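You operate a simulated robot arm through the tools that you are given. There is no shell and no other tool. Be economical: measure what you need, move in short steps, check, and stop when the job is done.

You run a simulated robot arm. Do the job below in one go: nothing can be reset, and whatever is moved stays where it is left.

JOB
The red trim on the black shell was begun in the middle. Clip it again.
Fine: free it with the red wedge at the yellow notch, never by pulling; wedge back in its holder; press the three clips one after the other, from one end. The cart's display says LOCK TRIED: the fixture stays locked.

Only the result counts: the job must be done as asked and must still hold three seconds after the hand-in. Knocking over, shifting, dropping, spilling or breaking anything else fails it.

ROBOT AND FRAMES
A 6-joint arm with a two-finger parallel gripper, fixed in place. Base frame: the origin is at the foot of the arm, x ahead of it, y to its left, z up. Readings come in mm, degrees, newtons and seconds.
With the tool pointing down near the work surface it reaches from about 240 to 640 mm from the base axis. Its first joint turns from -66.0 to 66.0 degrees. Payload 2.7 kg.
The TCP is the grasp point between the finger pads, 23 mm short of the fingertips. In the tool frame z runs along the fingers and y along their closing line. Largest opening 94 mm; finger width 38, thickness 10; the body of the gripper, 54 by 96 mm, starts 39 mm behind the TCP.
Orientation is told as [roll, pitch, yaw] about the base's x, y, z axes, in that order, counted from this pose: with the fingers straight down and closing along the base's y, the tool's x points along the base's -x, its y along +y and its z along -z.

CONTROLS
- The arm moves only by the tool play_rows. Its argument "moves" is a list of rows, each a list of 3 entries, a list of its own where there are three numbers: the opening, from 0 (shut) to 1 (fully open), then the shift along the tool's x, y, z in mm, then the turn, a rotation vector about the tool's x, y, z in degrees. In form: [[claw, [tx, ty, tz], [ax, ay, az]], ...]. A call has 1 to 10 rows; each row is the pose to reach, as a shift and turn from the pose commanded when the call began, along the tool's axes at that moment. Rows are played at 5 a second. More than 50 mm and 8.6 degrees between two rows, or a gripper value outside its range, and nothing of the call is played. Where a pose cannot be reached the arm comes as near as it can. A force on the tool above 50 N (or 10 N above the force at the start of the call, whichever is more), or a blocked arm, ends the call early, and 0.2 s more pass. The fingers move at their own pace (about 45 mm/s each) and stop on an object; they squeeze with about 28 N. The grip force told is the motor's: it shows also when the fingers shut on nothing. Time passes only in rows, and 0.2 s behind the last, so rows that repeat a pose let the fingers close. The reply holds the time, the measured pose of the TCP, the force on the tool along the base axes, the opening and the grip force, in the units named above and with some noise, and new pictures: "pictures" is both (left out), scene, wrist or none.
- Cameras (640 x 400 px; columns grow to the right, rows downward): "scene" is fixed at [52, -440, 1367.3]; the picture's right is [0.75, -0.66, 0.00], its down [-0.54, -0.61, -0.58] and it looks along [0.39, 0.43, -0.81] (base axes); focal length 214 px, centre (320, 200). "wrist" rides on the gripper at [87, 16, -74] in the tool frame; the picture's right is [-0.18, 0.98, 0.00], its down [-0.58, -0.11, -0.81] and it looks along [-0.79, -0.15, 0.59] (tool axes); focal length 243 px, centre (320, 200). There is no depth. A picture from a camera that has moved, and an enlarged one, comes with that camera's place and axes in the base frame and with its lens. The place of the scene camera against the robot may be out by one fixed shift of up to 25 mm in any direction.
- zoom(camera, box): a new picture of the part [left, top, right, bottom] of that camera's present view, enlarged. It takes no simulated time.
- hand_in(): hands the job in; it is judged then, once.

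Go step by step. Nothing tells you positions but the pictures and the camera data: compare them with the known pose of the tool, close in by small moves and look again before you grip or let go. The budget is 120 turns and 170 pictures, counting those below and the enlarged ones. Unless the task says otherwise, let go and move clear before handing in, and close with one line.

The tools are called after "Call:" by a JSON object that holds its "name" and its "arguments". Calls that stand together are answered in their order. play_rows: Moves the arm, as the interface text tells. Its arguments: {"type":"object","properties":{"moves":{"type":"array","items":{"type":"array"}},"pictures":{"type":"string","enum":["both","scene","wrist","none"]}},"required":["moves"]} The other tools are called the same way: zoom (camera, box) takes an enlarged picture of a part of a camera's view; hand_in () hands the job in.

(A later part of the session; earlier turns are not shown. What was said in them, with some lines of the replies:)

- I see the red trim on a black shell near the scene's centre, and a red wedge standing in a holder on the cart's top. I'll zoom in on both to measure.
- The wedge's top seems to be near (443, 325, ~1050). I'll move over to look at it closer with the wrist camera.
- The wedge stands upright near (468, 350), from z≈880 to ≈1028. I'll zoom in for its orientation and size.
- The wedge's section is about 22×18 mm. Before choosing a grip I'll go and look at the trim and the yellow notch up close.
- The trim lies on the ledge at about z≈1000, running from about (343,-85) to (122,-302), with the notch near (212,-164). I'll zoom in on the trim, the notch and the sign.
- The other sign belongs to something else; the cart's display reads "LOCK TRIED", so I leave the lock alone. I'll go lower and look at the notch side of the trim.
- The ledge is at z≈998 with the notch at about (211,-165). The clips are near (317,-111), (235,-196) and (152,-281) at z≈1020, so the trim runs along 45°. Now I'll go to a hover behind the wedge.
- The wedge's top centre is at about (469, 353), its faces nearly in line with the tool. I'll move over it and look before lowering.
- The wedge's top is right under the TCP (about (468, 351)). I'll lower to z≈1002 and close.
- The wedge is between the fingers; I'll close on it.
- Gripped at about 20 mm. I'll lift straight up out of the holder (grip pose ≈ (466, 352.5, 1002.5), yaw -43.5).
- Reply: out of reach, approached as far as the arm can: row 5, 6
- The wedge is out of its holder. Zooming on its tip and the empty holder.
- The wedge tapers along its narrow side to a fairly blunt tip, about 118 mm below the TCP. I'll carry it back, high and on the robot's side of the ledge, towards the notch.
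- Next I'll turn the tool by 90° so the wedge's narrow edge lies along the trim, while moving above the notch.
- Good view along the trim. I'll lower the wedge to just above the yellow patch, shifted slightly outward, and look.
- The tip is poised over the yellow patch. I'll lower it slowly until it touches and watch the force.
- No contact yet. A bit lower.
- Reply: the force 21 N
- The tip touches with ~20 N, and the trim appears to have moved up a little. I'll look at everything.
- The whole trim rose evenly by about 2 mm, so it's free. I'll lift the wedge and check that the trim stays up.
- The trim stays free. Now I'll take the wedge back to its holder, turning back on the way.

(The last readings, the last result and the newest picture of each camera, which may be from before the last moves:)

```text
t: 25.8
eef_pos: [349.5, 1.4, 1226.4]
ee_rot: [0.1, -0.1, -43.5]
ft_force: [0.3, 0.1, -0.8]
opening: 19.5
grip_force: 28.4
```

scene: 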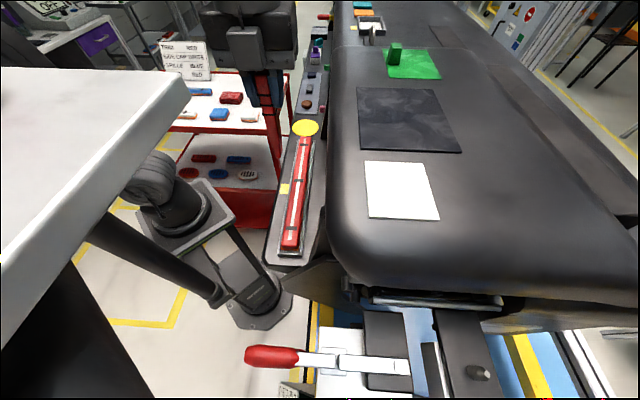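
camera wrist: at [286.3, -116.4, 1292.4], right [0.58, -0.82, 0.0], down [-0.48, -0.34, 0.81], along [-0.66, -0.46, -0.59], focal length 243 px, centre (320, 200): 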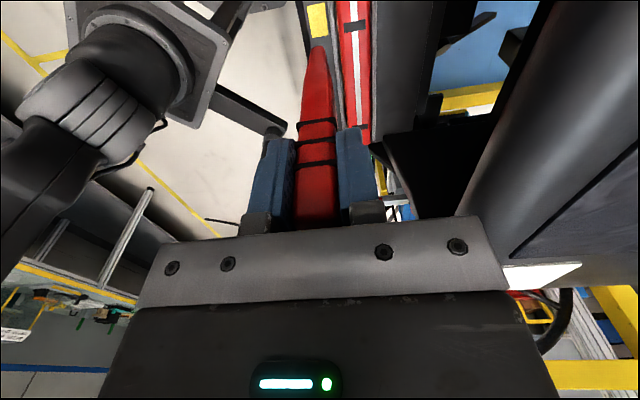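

Call:
{"name": "play_rows", "arguments": {"moves": [[0, [34, 33, 0], [0, 0, 0]], [0, [68, 66, 0], [0, 0, 0]], [0, [102, 99, 0], [0, 0, 0]], [0, [136, 132, 0], [0, 0, 0]], [0, [165, 165, 5], [0, 0, 0]], [0, [165, 205, 20], [0, 0, 0]], [0, [163, 245, 40], [0, 0, 0]], [0, [160, 285, 60], [0, 0, 0]], [0, [157, 320, 80], [0, 0, 0]], [0, [157.1, 334.7, 91], [0, 0, 0]]], "pictures": "none"}}

Call:
{"name": "play_rows", "arguments": {"moves": [[0, [0, 0, 0], [0, 0, 0]], [0, [0, 0, 0], [0, 0, 0]]], "pictures": "both"}}

Call:
{"name": "zoom", "arguments": {"camera": "wrist", "box": [260, 0, 380, 130]}}

Call:
{"name": "zoom", "arguments": {"camera": "scene", "box": [230, 20, 300, 120]}}

```text
t: 28.0
eef_pos: [466.6, 353.1, 1135.8]
ee_rot: [0.0, 0.0, -43.6]
ft_force: [0.7, 0.8, 0.1]
opening: 19.3
grip_force: 27.9
```

```text
t: 28.6
eef_pos: [467.3, 352.9, 1136.6]
ee_rot: [0.0, 0.0, -43.5]
ft_force: [0.2, 0.7, -0.2]
opening: 19.6
grip_force: 27.6
camera wrist: at [416.7, 421.9, 1211.3], right [0.81, 0.59, 0.0], down [0.35, -0.48, 0.81], along [0.47, -0.65, -0.59], focal length 243 px, centre (320, 200)
```

scene: 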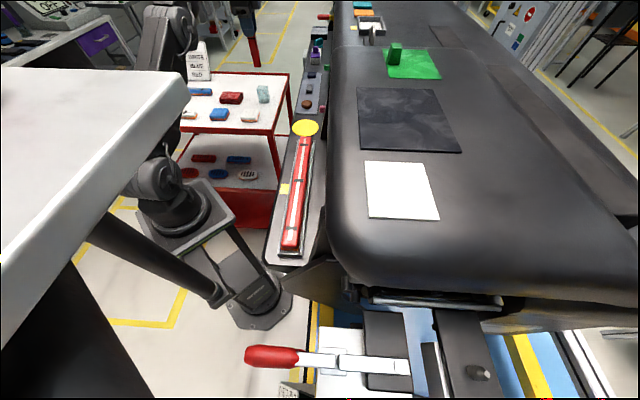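
wrist: 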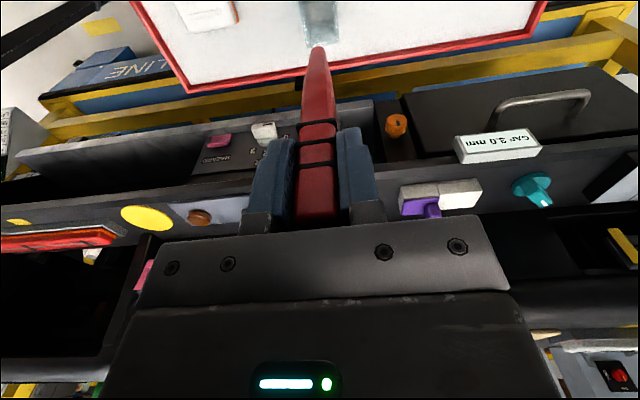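

```text
3.08 times, centred on (320, 65) of wrist
camera zoom: at [416.7, 421.9, 1211.3], right [0.81, 0.59, 0.0], down [0.35, -0.48, 0.81], along [0.47, -0.65, -0.59], focal length 746 px, centre (320, 615)
```

zoom: 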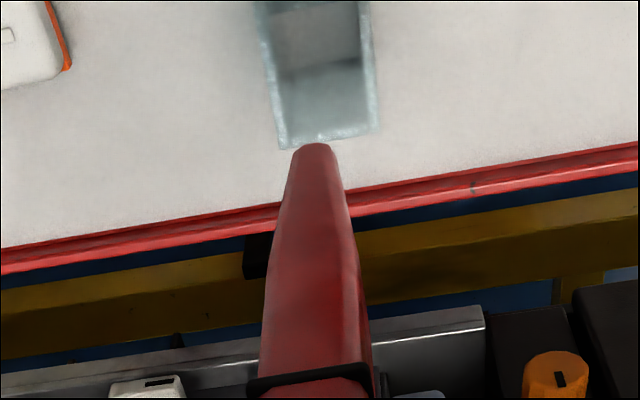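

```text
4.00 times, centred on (265, 70) of scene
camera zoom: at [52.1, -439.9, 1367.3], right [0.75, -0.66, 0.0], down [-0.54, -0.61, -0.58], along [0.39, 0.43, -0.81], focal length 858 px, centre (540, 720)
```

zoom: 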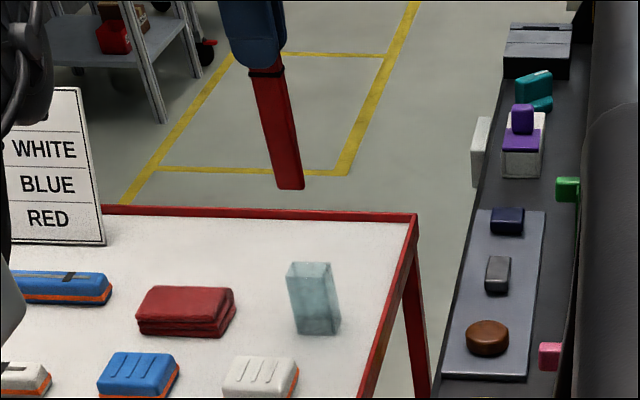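

Aligned over the holder. I'll descend until the tip is just above it and check.

Call:
{"name": "play_rows", "arguments": {"moves": [[0, [0, -0.6, 30], [0, 0, 0]], [0, [0, -0.6, 55], [0, 0, 0]], [0, [0, -0.6, 70], [0, 0, 0]], [0, [0, -0.6, 70], [0, 0, 0]]], "pictures": "none"}}

Call:
{"name": "zoom", "arguments": {"camera": "wrist", "box": [260, 0, 380, 130]}}

Call:
{"name": "zoom", "arguments": {"camera": "scene", "box": [240, 50, 290, 110]}}

```text
t: 29.6
eef_pos: [464.9, 352.9, 1068.0]
ee_rot: [0.1, 0.0, -43.5]
ft_force: [0.3, 0.3, -1.1]
opening: 19.6
grip_force: 28.0
```

```text
3.08 times, centred on (320, 65) of wrist
camera zoom: at [414.2, 422.1, 1142.1], right [0.81, 0.59, 0.0], down [0.35, -0.48, 0.81], along [0.47, -0.65, -0.59], focal length 746 px, centre (320, 615)
```

zoom: 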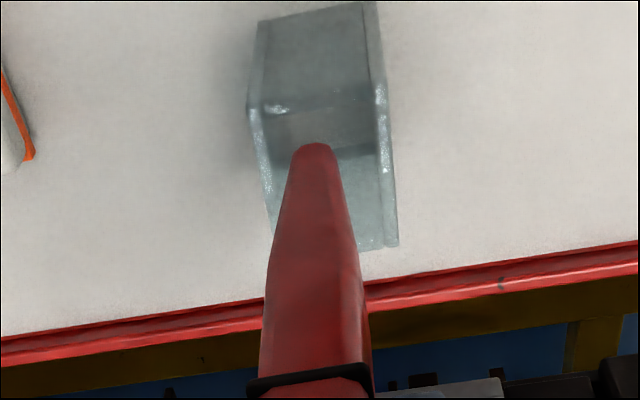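

```text
6.67 times, centred on (265, 80) of scene
camera zoom: at [52.1, -440.0, 1367.3], right [0.75, -0.66, 0.0], down [-0.54, -0.61, -0.58], along [0.39, 0.43, -0.81], focal length 1430 px, centre (687, 1000)
```

zoom: 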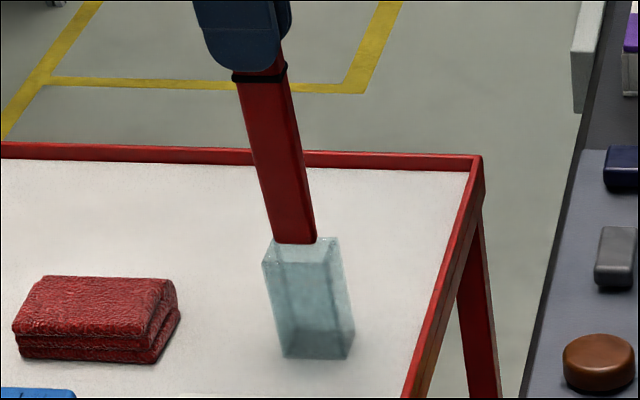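

The tip is centred over the opening. Lowering in.

Call:
{"name": "play_rows", "arguments": {"moves": [[0, [0, 0, 15], [0, 0, 0]], [0, [0, 0, 30], [0, 0, 0]], [0, [0, 0, 45], [0, 0, 0]], [0, [0, 0, 55], [0, 0, 0]], [0, [0, 0, 61], [0, 0, 0]], [0, [0, 0, 64], [0, 0, 0]], [0, [0, 0, 64], [0, 0, 0]]], "pictures": "wrist"}}

Call:
{"name": "zoom", "arguments": {"camera": "scene", "box": [240, 50, 290, 110]}}

```text
t: 31.2
eef_pos: [465.9, 350.2, 1002.0]
ee_rot: [0.1, -0.1, -43.6]
ft_force: [1.0, 2.8, -0.1]
opening: 19.5
grip_force: 28.0
camera wrist: at [415.1, 420.0, 1076.9], right [0.81, 0.59, 0.0], down [0.35, -0.48, 0.81], along [0.47, -0.65, -0.59], focal length 243 px, centre (320, 200)
```

wrist: 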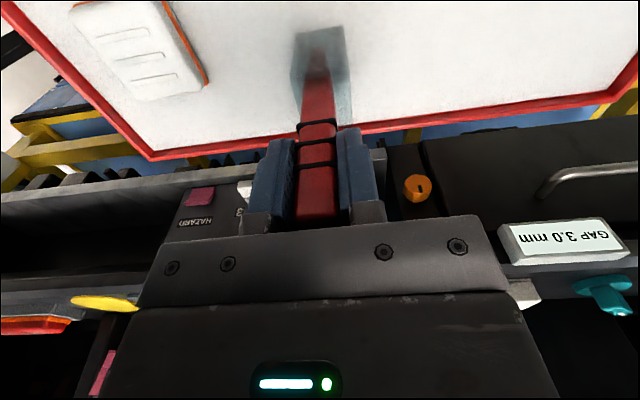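

```text
6.67 times, centred on (265, 80) of scene
camera zoom: at [52.1, -439.9, 1367.4], right [0.75, -0.66, 0.0], down [-0.54, -0.61, -0.58], along [0.39, 0.43, -0.81], focal length 1430 px, centre (687, 1000)
```

zoom: 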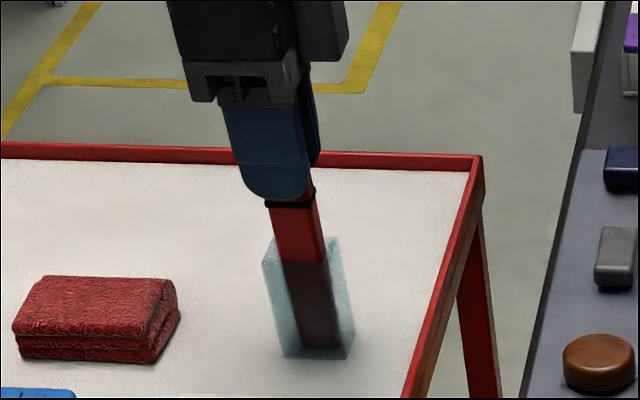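

It's back at its original depth. I'll open slowly and lift away.

Call:
{"name": "play_rows", "arguments": {"moves": [[0.3, [0, 0, 0], [0, 0, 0]], [0.6, [0, 0, 0], [0, 0, 0]], [0.9, [0, 0, 0], [0, 0, 0]], [0.9, [0, 0, 0], [0, 0, 0]], [0.9, [0, 0, 0], [0, 0, 0]], [0.9, [0, 0, -30], [0, 0, 0]], [0.9, [0, 0, -70], [0, 0, 0]], [0.9, [0, 0, -115], [0, 0, 0]], [0.9, [0, 0, -130], [0, 0, 0]], [0.9, [0, 0, -130], [0, 0, 0]]], "pictures": "none"}}

Call:
{"name": "zoom", "arguments": {"camera": "scene", "box": [240, 50, 290, 110]}}

```text
t: 33.4
eef_pos: [467.9, 350.8, 1133.4]
ee_rot: [0.0, 0.0, -43.6]
ft_force: [-0.1, 0.0, -0.9]
opening: 84.7
grip_force: 0.0
```

```text
6.67 times, centred on (265, 80) of scene
camera zoom: at [52.0, -440.0, 1367.3], right [0.75, -0.66, 0.0], down [-0.54, -0.61, -0.58], along [0.39, 0.43, -0.81], focal length 1430 px, centre (687, 1000)
```

zoom: 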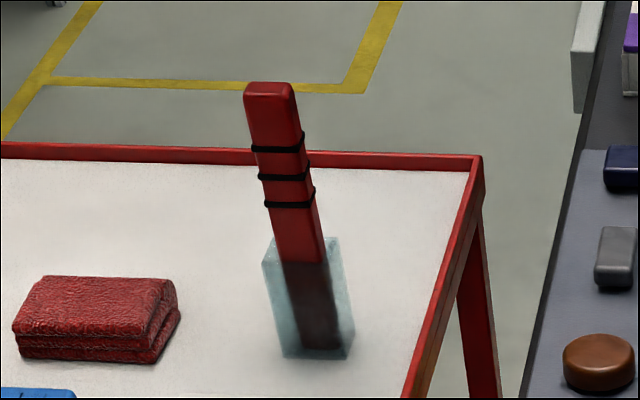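

The wedge is standing back in its holder as before. Next I'll return to the trim with shut fingers and press from the far (right) end clip.

Call:
{"name": "play_rows", "arguments": {"moves": [[0.9, [5, -42, -15], [0, 0, 0]], [0.9, [9, -86, -30], [0, 0, 0]], [0, [13, -130, -45], [0, 0, 0]], [0, [16, -169, -60], [0, 0, 0]], [0, [-18, -203, -60], [0, 0, 0]], [0, [-53, -237, -60], [0, 0, 0]], [0, [-88, -270, -60], [0, 0, 0]], [0, [-123, -304, -60], [0, 0, 0]], [0, [-156, -336, -60], [0, 0, 0]], [0, [-180, -365, -60], [0, 0, 0]]], "pictures": "none"}}

Call:
{"name": "play_rows", "arguments": {"moves": [[0, [0, 0, 0], [0, 0, 0.6]], [0, [0, 0, 0], [0, 0, 0.6]]], "pictures": "wrist"}}

```text
t: 35.6
eef_pos: [347.5, -37.4, 1191.6]
ee_rot: [0.1, 0.1, -43.5]
ft_force: [-0.4, 0.9, 0.3]
opening: 0.0
grip_force: 28.0
```

```text
t: 36.2
eef_pos: [347.0, -36.1, 1193.9]
ee_rot: [0.0, 0.0, -44.2]
ft_force: [0.9, 0.1, -0.2]
opening: 0.0
grip_force: 27.9
camera wrist: at [296.6, 33.5, 1266.6], right [0.82, 0.58, 0.0], down [0.34, -0.48, 0.81], along [0.47, -0.66, -0.59], focal length 243 px, centre (320, 200)
```

wrist: 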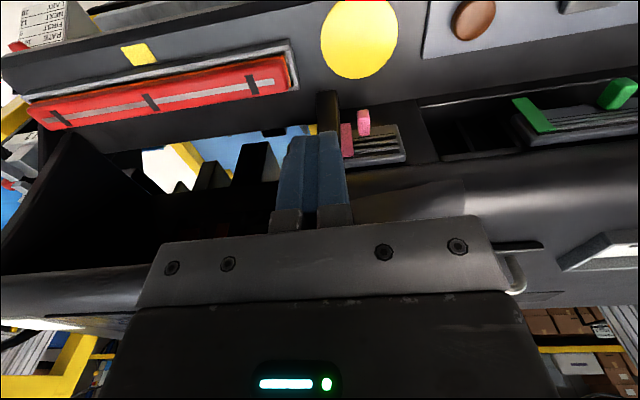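

Call:
{"name": "zoom", "arguments": {"camera": "wrist", "box": [20, 40, 310, 140]}}

```text
2.21 times, centred on (165, 90) of wrist
camera zoom: at [296.6, 33.5, 1266.6], right [0.82, 0.58, 0.0], down [0.34, -0.48, 0.81], along [0.47, -0.66, -0.59], focal length 535 px, centre (662, 443)
```

zoom: 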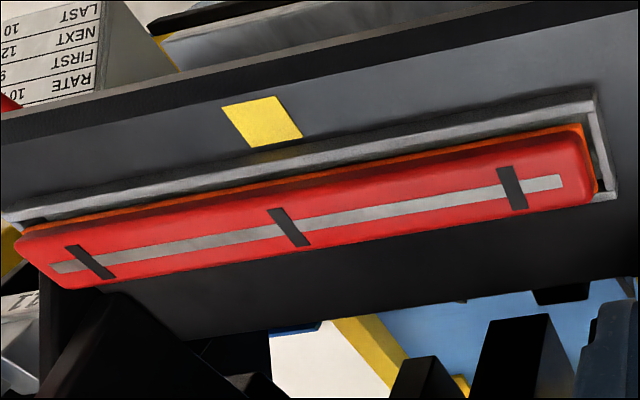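

Clips: A≈(317,-113), middle≈(234,-197), C≈(151,-281), top ≈1023. I'll hover above A.

Call:
{"name": "play_rows", "arguments": {"moves": [[0, [-16, -38, 20], [0, 0, 0]], [0, [-31.8, -75.8, 40], [0, 0, 0]], [0, [-31.8, -75.8, 80], [0, 0, 0]], [0, [-31.8, -75.8, 118], [0, 0, 0]], [0, [-31.8, -75.8, 118], [0, 0, 0]]], "pictures": "wrist"}}

Call:
{"name": "zoom", "arguments": {"camera": "scene", "box": [265, 100, 335, 190]}}

```text
t: 37.4
eef_pos: [310.9, -114.2, 1073.9]
ee_rot: [0.0, 0.0, -44.1]
ft_force: [0.3, 0.2, -0.2]
opening: 0.0
grip_force: 28.2
camera wrist: at [261.4, -43.3, 1148.9], right [0.82, 0.58, 0.0], down [0.34, -0.48, 0.81], along [0.47, -0.66, -0.59], focal length 243 px, centre (320, 200)
```

wrist: 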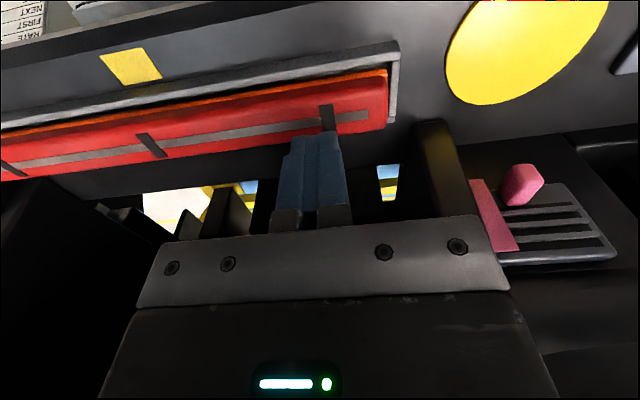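

```text
4.44 times, centred on (300, 145) of scene
camera zoom: at [52.0, -440.0, 1367.3], right [0.75, -0.66, 0.0], down [-0.54, -0.61, -0.58], along [0.39, 0.43, -0.81], focal length 953 px, centre (409, 444)
```

zoom: 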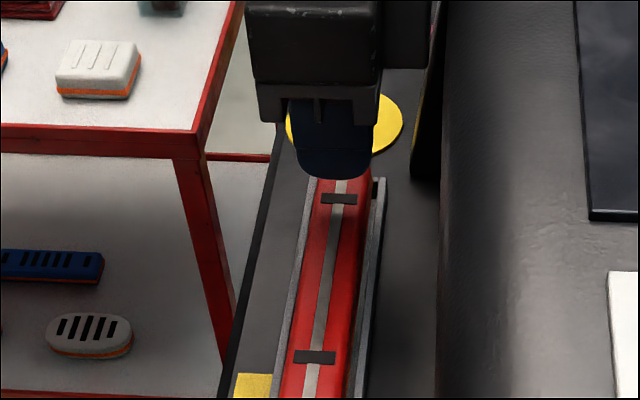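

I'm ~5 mm off along the trim; correcting, then lowering to just above.

Call:
{"name": "play_rows", "arguments": {"moves": [[0, [-3.2, 4.8, 10], [0, 0, 0]], [0, [-3.2, 4.8, 20], [0, 0, 0]], [0, [-3.2, 4.8, 20], [0, 0, 0]]], "pictures": "none"}}

Call:
{"name": "zoom", "arguments": {"camera": "wrist", "box": [240, 60, 420, 200]}}

Call:
{"name": "zoom", "arguments": {"camera": "scene", "box": [265, 120, 325, 180]}}

```text
t: 38.2
eef_pos: [318.4, -113.7, 1052.6]
ee_rot: [-0.1, -0.1, -44.2]
ft_force: [0.9, -0.3, -0.3]
opening: 0.0
grip_force: 28.0
```

```text
2.86 times, centred on (330, 130) of wrist
camera zoom: at [268.3, -42.9, 1127.7], right [0.82, 0.58, 0.0], down [0.34, -0.48, 0.81], along [0.47, -0.66, -0.59], focal length 693 px, centre (291, 400)
```

zoom: 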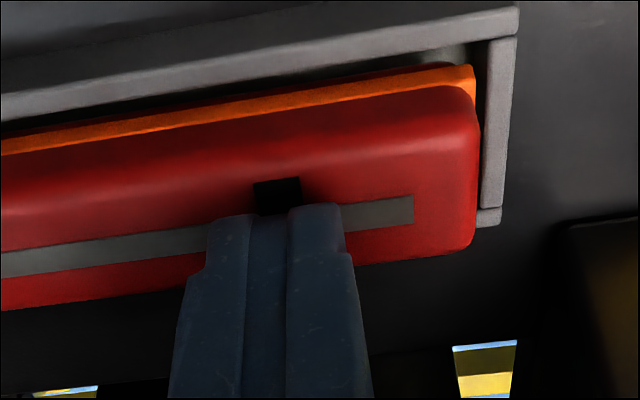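

```text
6.67 times, centred on (295, 150) of scene
camera zoom: at [52.1, -440.0, 1367.3], right [0.75, -0.66, 0.0], down [-0.54, -0.61, -0.58], along [0.39, 0.43, -0.81], focal length 1430 px, centre (487, 533)
```

zoom: 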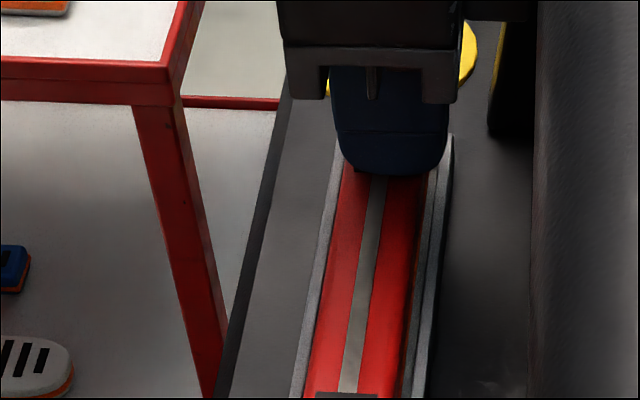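

Right above clip A. Pressing in small steps.

Call:
{"name": "play_rows", "arguments": {"moves": [[0, [0.7, -0.8, 4], [0, 0, 0]], [0, [0.7, -0.8, 6], [0, 0, 0]], [0, [0.7, -0.8, 8], [0, 0, 0]], [0, [0.7, -0.8, 10], [0, 0, 0]], [0, [0.7, -0.8, 10], [0, 0, 0]]], "pictures": "none"}}

Call:
{"name": "zoom", "arguments": {"camera": "wrist", "box": [240, 60, 420, 200]}}

```text
t: 39.4
eef_pos: [320.4, -113.3, 1044.9]
ee_rot: [0.1, -0.1, -44.2]
ft_force: [-0.6, -1.2, 13.0]
opening: 0.3
grip_force: 28.3
```

```text
2.86 times, centred on (330, 130) of wrist
camera zoom: at [269.6, -43.2, 1119.0], right [0.82, 0.58, 0.0], down [0.34, -0.48, 0.81], along [0.47, -0.66, -0.59], focal length 693 px, centre (291, 400)
```

zoom: 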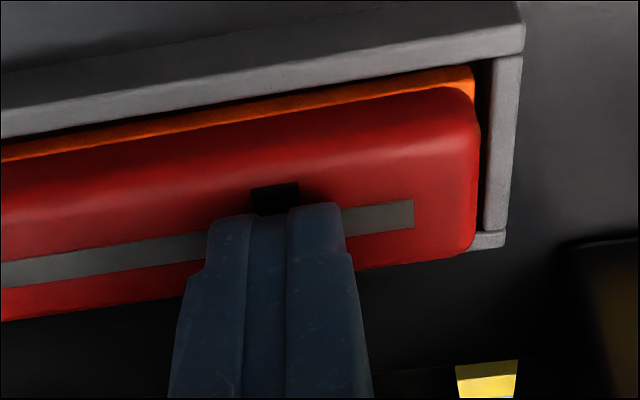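

Contact at 13 N. Pressing further gradually.

Call:
{"name": "play_rows", "arguments": {"moves": [[0, [0, 0, 1.5], [0, 0, 0]], [0, [0, 0, 3], [0, 0, 0]], [0, [0, 0, 4.5], [0, 0, 0]], [0, [0, 0, 4.5], [0, 0, 0]]], "pictures": "none"}}

Call:
{"name": "zoom", "arguments": {"camera": "wrist", "box": [240, 60, 420, 200]}}

Call:
{"name": "zoom", "arguments": {"camera": "scene", "box": [265, 120, 325, 180]}}

```text
t: 40.1
eef_pos: [321.1, -113.6, 1045.4]
ee_rot: [0.2, -0.3, -44.1]
ft_force: [-5.1, 1.6, 8.2]
opening: 0.0
grip_force: 27.9
stopped in row 3: the force on the tool passed its limit (the readings are from after the stop); the commanded pose is now the measured one
```

```text
2.86 times, centred on (330, 130) of wrist
camera zoom: at [269.5, -43.2, 1118.9], right [0.82, 0.58, 0.0], down [0.34, -0.48, 0.81], along [0.47, -0.66, -0.59], focal length 693 px, centre (291, 400)
```

zoom: 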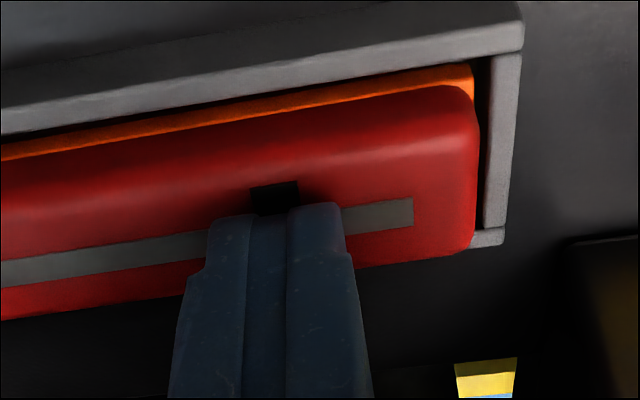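

```text
6.67 times, centred on (295, 150) of scene
camera zoom: at [51.9, -439.9, 1367.4], right [0.75, -0.66, 0.0], down [-0.54, -0.61, -0.58], along [0.39, 0.43, -0.81], focal length 1430 px, centre (487, 533)
```

zoom: 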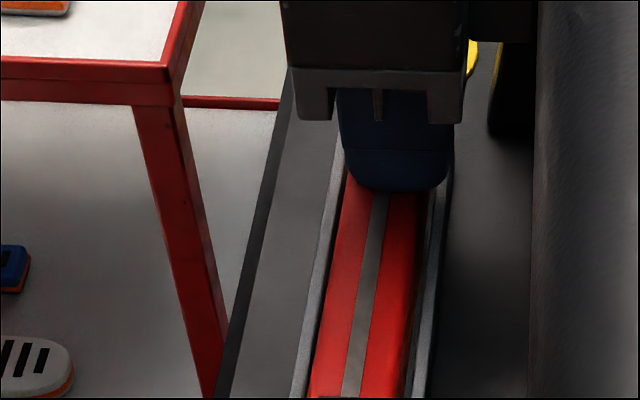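

The force peaked over 50 N. I'll lift a bit and see whether the trim's end went down.

Call:
{"name": "play_rows", "arguments": {"moves": [[0, [0, 0, -15], [0, 0, 0]], [0, [10, 0, -60], [0, 0, 0]], [0, [40, 0, -85], [0, 0, 0]], [0, [40, 0, -85], [0, 0, 0]]], "pictures": "none"}}

Call:
{"name": "zoom", "arguments": {"camera": "scene", "box": [265, 130, 325, 190]}}

Call:
{"name": "zoom", "arguments": {"camera": "scene", "box": [265, 180, 325, 260]}}

```text
t: 41.1
eef_pos: [293.1, -86.4, 1128.0]
ee_rot: [0.2, -0.3, -44.2]
ft_force: [-0.2, 0.7, -0.5]
opening: 0.2
grip_force: 27.6
```

```text
6.67 times, centred on (295, 160) of scene
camera zoom: at [52.0, -440.0, 1367.3], right [0.75, -0.66, 0.0], down [-0.54, -0.61, -0.58], along [0.39, 0.43, -0.81], focal length 1430 px, centre (487, 467)
```

zoom: 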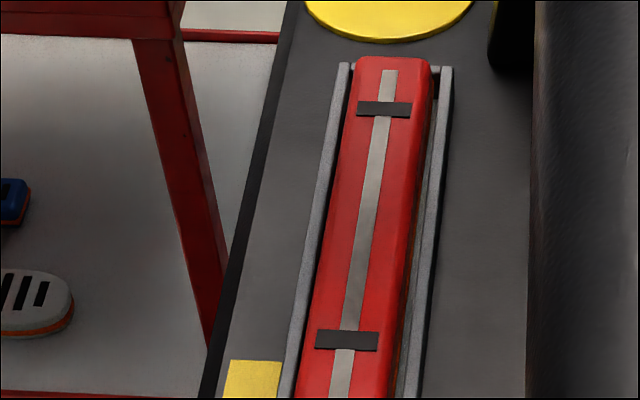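

```text
5.00 times, centred on (295, 220) of scene
camera zoom: at [52.0, -440.0, 1367.3], right [0.75, -0.66, 0.0], down [-0.54, -0.61, -0.58], along [0.39, 0.43, -0.81], focal length 1072 px, centre (445, 100)
```

zoom: 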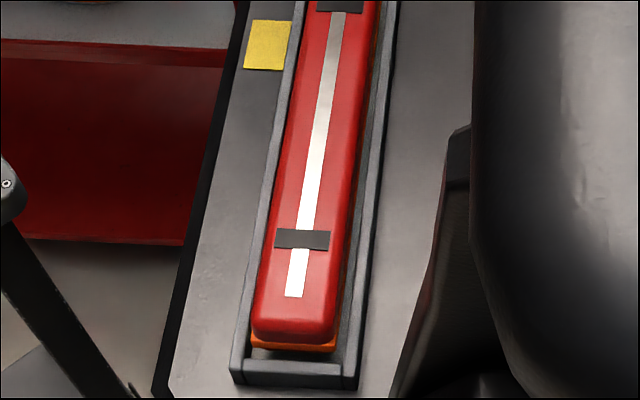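

Clip A's end went down and stays down (trim now slightly tilted). Now the middle clip at (234,-197).

Call:
{"name": "play_rows", "arguments": {"moves": [[0, [-12, -40, 0], [0, 0, 0]], [0, [-24, -80, 0], [0, 0, 0]], [0, [-34.8, -120.4, 10], [0, 0, 0]], [0, [-34.8, -120.4, 45], [0, 0, 0]], [0, [-34.8, -120.4, 72], [0, 0, 0]], [0, [-34.8, -120.4, 72], [0, 0, 0]]], "pictures": "none"}}

Call:
{"name": "zoom", "arguments": {"camera": "wrist", "box": [220, 60, 420, 200]}}

Call:
{"name": "zoom", "arguments": {"camera": "scene", "box": [265, 140, 325, 200]}}

```text
t: 42.5
eef_pos: [232.9, -196.0, 1054.4]
ee_rot: [0.2, -0.3, -44.1]
ft_force: [0.3, -0.2, -0.1]
opening: 0.0
grip_force: 28.0
```

```text
2.86 times, centred on (320, 130) of wrist
camera zoom: at [181.2, -126.2, 1129.3], right [0.82, 0.58, 0.0], down [0.34, -0.48, 0.81], along [0.47, -0.66, -0.59], focal length 693 px, centre (320, 400)
```

zoom: 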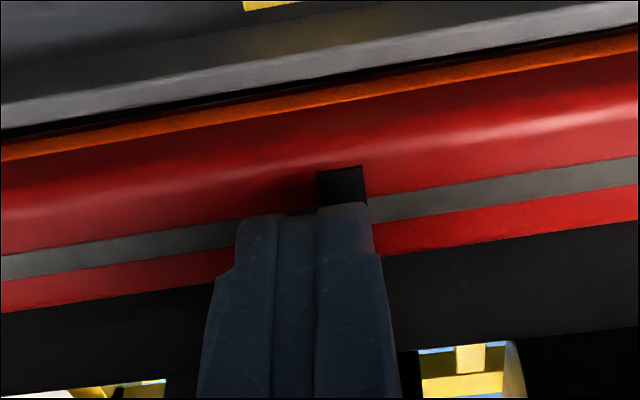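

```text
6.67 times, centred on (295, 170) of scene
camera zoom: at [52.0, -440.0, 1367.3], right [0.75, -0.66, 0.0], down [-0.54, -0.61, -0.58], along [0.39, 0.43, -0.81], focal length 1430 px, centre (487, 400)
```

zoom: 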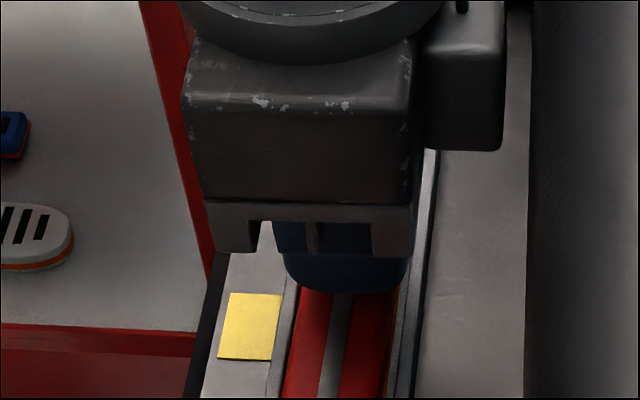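

The clip lies ~3 mm further along; I'll correct and press in fine steps.

Call:
{"name": "play_rows", "arguments": {"moves": [[0, [0, 3, 4], [0, 0, 0]], [0, [0, 3, 7], [0, 0, 0]], [0, [0, 3, 9], [0, 0, 0]], [0, [0, 3, 10], [0, 0, 0]], [0, [0, 3, 11], [0, 0, 0]], [0, [0, 3, 12], [0, 0, 0]], [0, [0, 3, 13], [0, 0, 0]]], "pictures": "none"}}

Call:
{"name": "zoom", "arguments": {"camera": "wrist", "box": [220, 60, 420, 200]}}

```text
t: 44.2
eef_pos: [235.0, -196.0, 1045.9]
ee_rot: [0.2, -0.5, -44.1]
ft_force: [0.6, 2.6, 7.6]
opening: 0.1
grip_force: 28.0
stopped in row 7: the force on the tool passed its limit (the readings are from after the stop); the commanded pose is now the measured one
```

```text
2.86 times, centred on (320, 130) of wrist
camera zoom: at [184.5, -124.8, 1119.9], right [0.82, 0.58, 0.01], down [0.34, -0.48, 0.81], along [0.47, -0.66, -0.59], focal length 693 px, centre (320, 400)
```

zoom: 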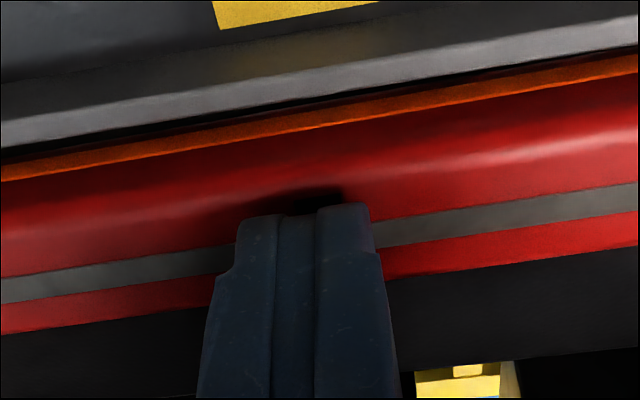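

Force passed the limit at the last row. Lifting clear to check the middle.

Call:
{"name": "play_rows", "arguments": {"moves": [[0, [0, 0, -15], [0, 0, 0]], [0, [10, 0, -60], [0, 0, 0]], [0, [45, 0, -85], [0, 0, 0]], [0, [45, 0, -85], [0, 0, 0]]], "pictures": "none"}}

Call:
{"name": "zoom", "arguments": {"camera": "scene", "box": [265, 130, 325, 190]}}

Call:
{"name": "zoom", "arguments": {"camera": "scene", "box": [265, 180, 325, 260]}}

```text
t: 45.2
eef_pos: [202.4, -164.9, 1131.8]
ee_rot: [0.1, -0.4, -44.0]
ft_force: [-0.4, 0.7, -0.4]
opening: 0.0
grip_force: 28.0
```

```text
6.67 times, centred on (295, 160) of scene
camera zoom: at [52.0, -439.9, 1367.3], right [0.75, -0.66, 0.0], down [-0.54, -0.61, -0.58], along [0.39, 0.43, -0.81], focal length 1430 px, centre (487, 467)
```

zoom: 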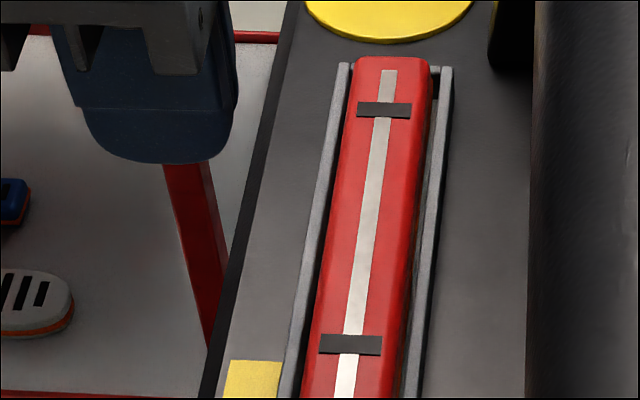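

```text
5.00 times, centred on (295, 220) of scene
camera zoom: at [52.0, -439.9, 1367.3], right [0.75, -0.66, 0.0], down [-0.54, -0.61, -0.58], along [0.39, 0.43, -0.81], focal length 1072 px, centre (445, 100)
```

zoom: 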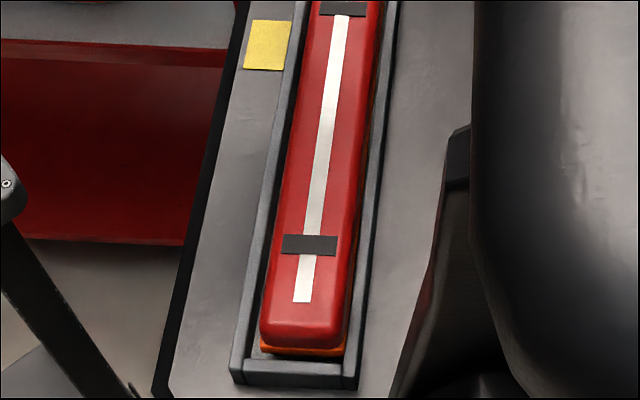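

The middle went down; the near end swung sideways by ~3 mm. I'll hover above clip C and look.

Call:
{"name": "play_rows", "arguments": {"moves": [[0, [-8, -40, 0], [0, 0, 0]], [0, [-20, -80, 0], [0, 0, 0]], [0, [-40, -119.1, 0], [0, 0, 0]], [0, [-46.1, -119.1, 30], [0, 0, 0]], [0, [-46.1, -119.1, 65], [0, 0, 0]], [0, [-46.1, -119.1, 70], [0, 0, 0]], [0, [-46.1, -119.1, 70], [0, 0, 0]]], "pictures": "wrist"}}

Call:
{"name": "zoom", "arguments": {"camera": "wrist", "box": [220, 60, 420, 200]}}

Call:
{"name": "zoom", "arguments": {"camera": "scene", "box": [265, 200, 325, 270]}}

```text
t: 46.8
eef_pos: [153.5, -279.3, 1060.5]
ee_rot: [0.2, -0.3, -44.2]
ft_force: [-0.3, 0.0, -0.4]
opening: 0.0
grip_force: 28.5
camera wrist: at [102.3, -209.5, 1134.1], right [0.82, 0.58, 0.01], down [0.34, -0.48, 0.81], along [0.47, -0.66, -0.59], focal length 243 px, centre (320, 200)
```

wrist: 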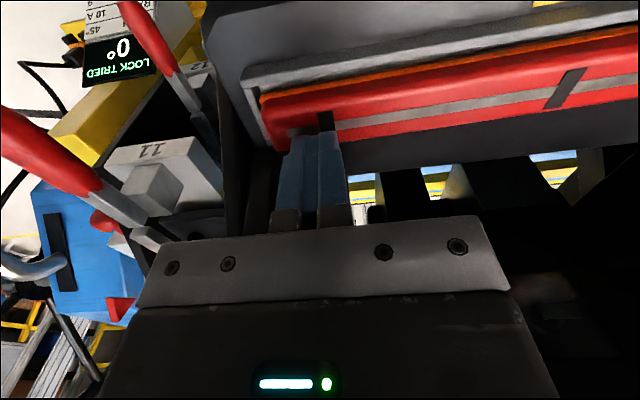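

```text
2.86 times, centred on (320, 130) of wrist
camera zoom: at [102.3, -209.5, 1134.1], right [0.82, 0.58, 0.01], down [0.34, -0.48, 0.81], along [0.47, -0.66, -0.59], focal length 693 px, centre (320, 400)
```

zoom: 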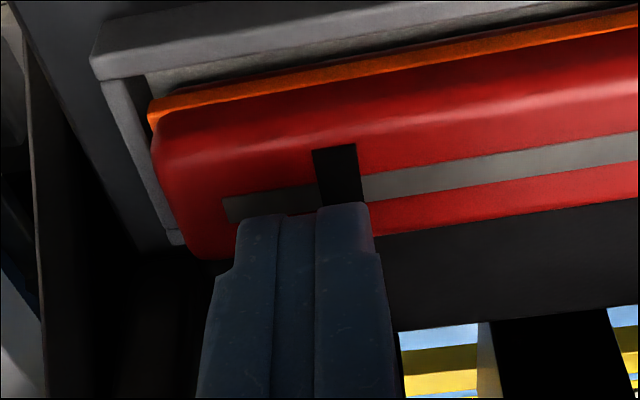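

```text
5.71 times, centred on (295, 235) of scene
camera zoom: at [52.0, -440.0, 1367.3], right [0.75, -0.66, 0.0], down [-0.54, -0.61, -0.58], along [0.39, 0.43, -0.81], focal length 1226 px, centre (463, 0)
```

zoom: 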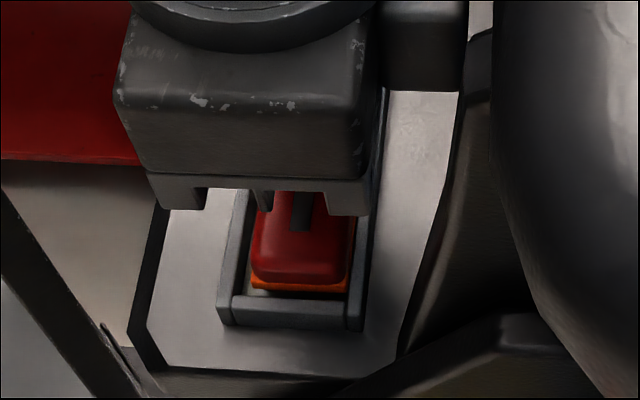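

Correct by 3 mm along the trim, then press clip C.

Call:
{"name": "play_rows", "arguments": {"moves": [[0, [-1, 3, 5], [0, 0, 0]], [0, [-1, 3, 10], [0, 0, 0]], [0, [-1, 3, 13], [0, 0, 0]], [0, [-1, 3, 14.5], [0, 0, 0]], [0, [-1, 3, 16], [0, 0, 0]], [0, [-1, 3, 17], [0, 0, 0]], [0, [-1, 3, 18], [0, 0, 0]], [0, [-1, 3, 19], [0, 0, 0]], [0, [-1, 3, 20], [0, 0, 0]], [0, [-1, 3, 21], [0, 0, 0]]], "pictures": "none"}}

Call:
{"name": "zoom", "arguments": {"camera": "wrist", "box": [220, 60, 420, 200]}}

```text
t: 48.7
eef_pos: [155.7, -280.4, 1043.4]
ee_rot: [0.1, -0.7, -44.0]
ft_force: [-1.6, 5.0, 8.9]
opening: 0.0
grip_force: 28.1
stopped in row 9: the force on the tool passed its limit (the readings are from after the stop); the commanded pose is now the measured one
```

```text
2.86 times, centred on (320, 130) of wrist
camera zoom: at [105.1, -209.2, 1117.8], right [0.82, 0.58, 0.0], down [0.33, -0.48, 0.81], along [0.47, -0.66, -0.58], focal length 693 px, centre (320, 400)
```

zoom: 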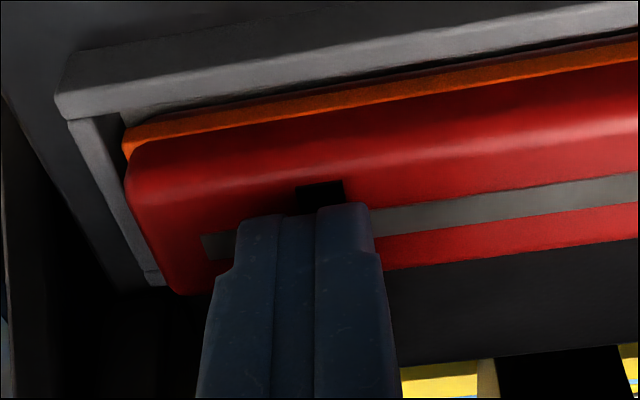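

Lifting clear to check all three.

Call:
{"name": "play_rows", "arguments": {"moves": [[0, [0, 0, -15], [0, 0, 0]], [0, [5, 5, -55], [0, 0, 0]], [0, [20, 35, -85], [0, 0, 0]], [0, [35, 75, -90], [0, 0, 0]], [0, [50, 115, -95], [0, 0, 0]], [0, [60, 160, -105], [0, 0, 0]], [0, [60, 160, -105], [0, 0, 0]]], "pictures": "none"}}

Call:
{"name": "zoom", "arguments": {"camera": "scene", "box": [265, 130, 325, 190]}}

Call:
{"name": "zoom", "arguments": {"camera": "scene", "box": [265, 180, 325, 260]}}

Call:
{"name": "zoom", "arguments": {"camera": "wrist", "box": [60, 0, 400, 200]}}

```text
t: 50.3
eef_pos: [222.8, -125.6, 1148.0]
ee_rot: [0.1, -0.6, -44.1]
ft_force: [-0.5, 0.6, -0.7]
opening: 0.0
grip_force: 27.3
```

```text
6.67 times, centred on (295, 160) of scene
camera zoom: at [52.1, -439.9, 1367.3], right [0.75, -0.66, 0.0], down [-0.54, -0.61, -0.58], along [0.39, 0.43, -0.81], focal length 1430 px, centre (487, 467)
```

zoom: 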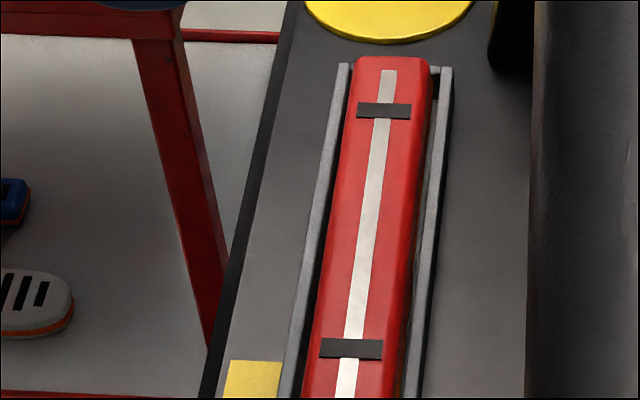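

```text
5.00 times, centred on (295, 220) of scene
camera zoom: at [52.1, -439.9, 1367.3], right [0.75, -0.66, 0.0], down [-0.54, -0.61, -0.58], along [0.39, 0.43, -0.81], focal length 1072 px, centre (445, 100)
```

zoom: 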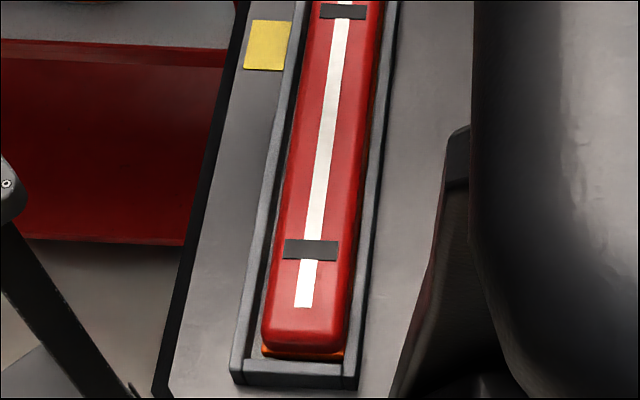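

```text
1.88 times, centred on (230, 100) of wrist
camera zoom: at [173.1, -54.5, 1222.5], right [0.82, 0.58, 0.0], down [0.33, -0.48, 0.81], along [0.47, -0.66, -0.58], focal length 457 px, centre (489, 388)
```

zoom: 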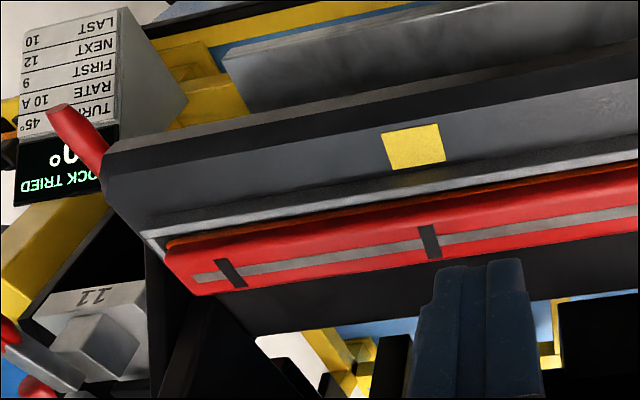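

All three clips went down by about the same ~6 mm, so the trim sits level and seated. I'll move clear and take a final look.

Call:
{"name": "play_rows", "arguments": {"moves": [[0, [0, 30, -40], [0, 0, 0]], [0, [0, 60, -80], [0, 0, 0]], [0, [0, 60, -80], [0, 0, 0]], [0, [0, 60, -80], [0, 0, 0]]], "pictures": "scene"}}

Call:
{"name": "zoom", "arguments": {"camera": "scene", "box": [150, 30, 330, 260]}}

```text
t: 51.3
eef_pos: [265.0, -80.2, 1225.9]
ee_rot: [0.0, -0.5, -44.0]
ft_force: [-0.8, -0.5, -0.1]
opening: 0.0
grip_force: 28.5
```

scene: 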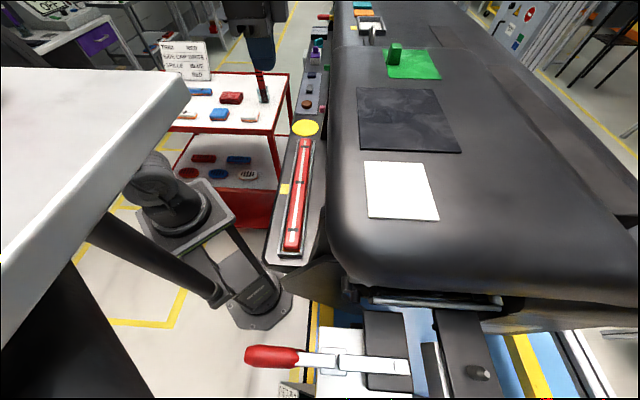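

```text
1.74 times, centred on (240, 145) of scene
camera zoom: at [52.1, -440.0, 1367.3], right [0.75, -0.66, 0.0], down [-0.54, -0.61, -0.58], along [0.39, 0.43, -0.81], focal length 373 px, centre (459, 296)
```

zoom: 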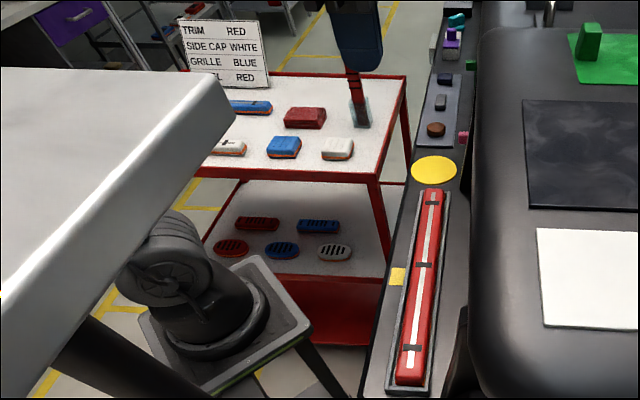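

The trim is seated along its whole length, the wedge is in its holder, and nothing else appears to have moved. Handing in.

Call:
{"name": "hand_in", "arguments": {}}

```text
The job is handed in.
```

I freed the trim by pressing the red wedge at the yellow notch, without pulling. The wedge is back in its holder, and I pressed the three clips one after the other from the far end. The pictures show the trim about 6 mm lower at all three clips. I left the fixture lock alone; each press ended when the arm's 50 N force limit tripped.
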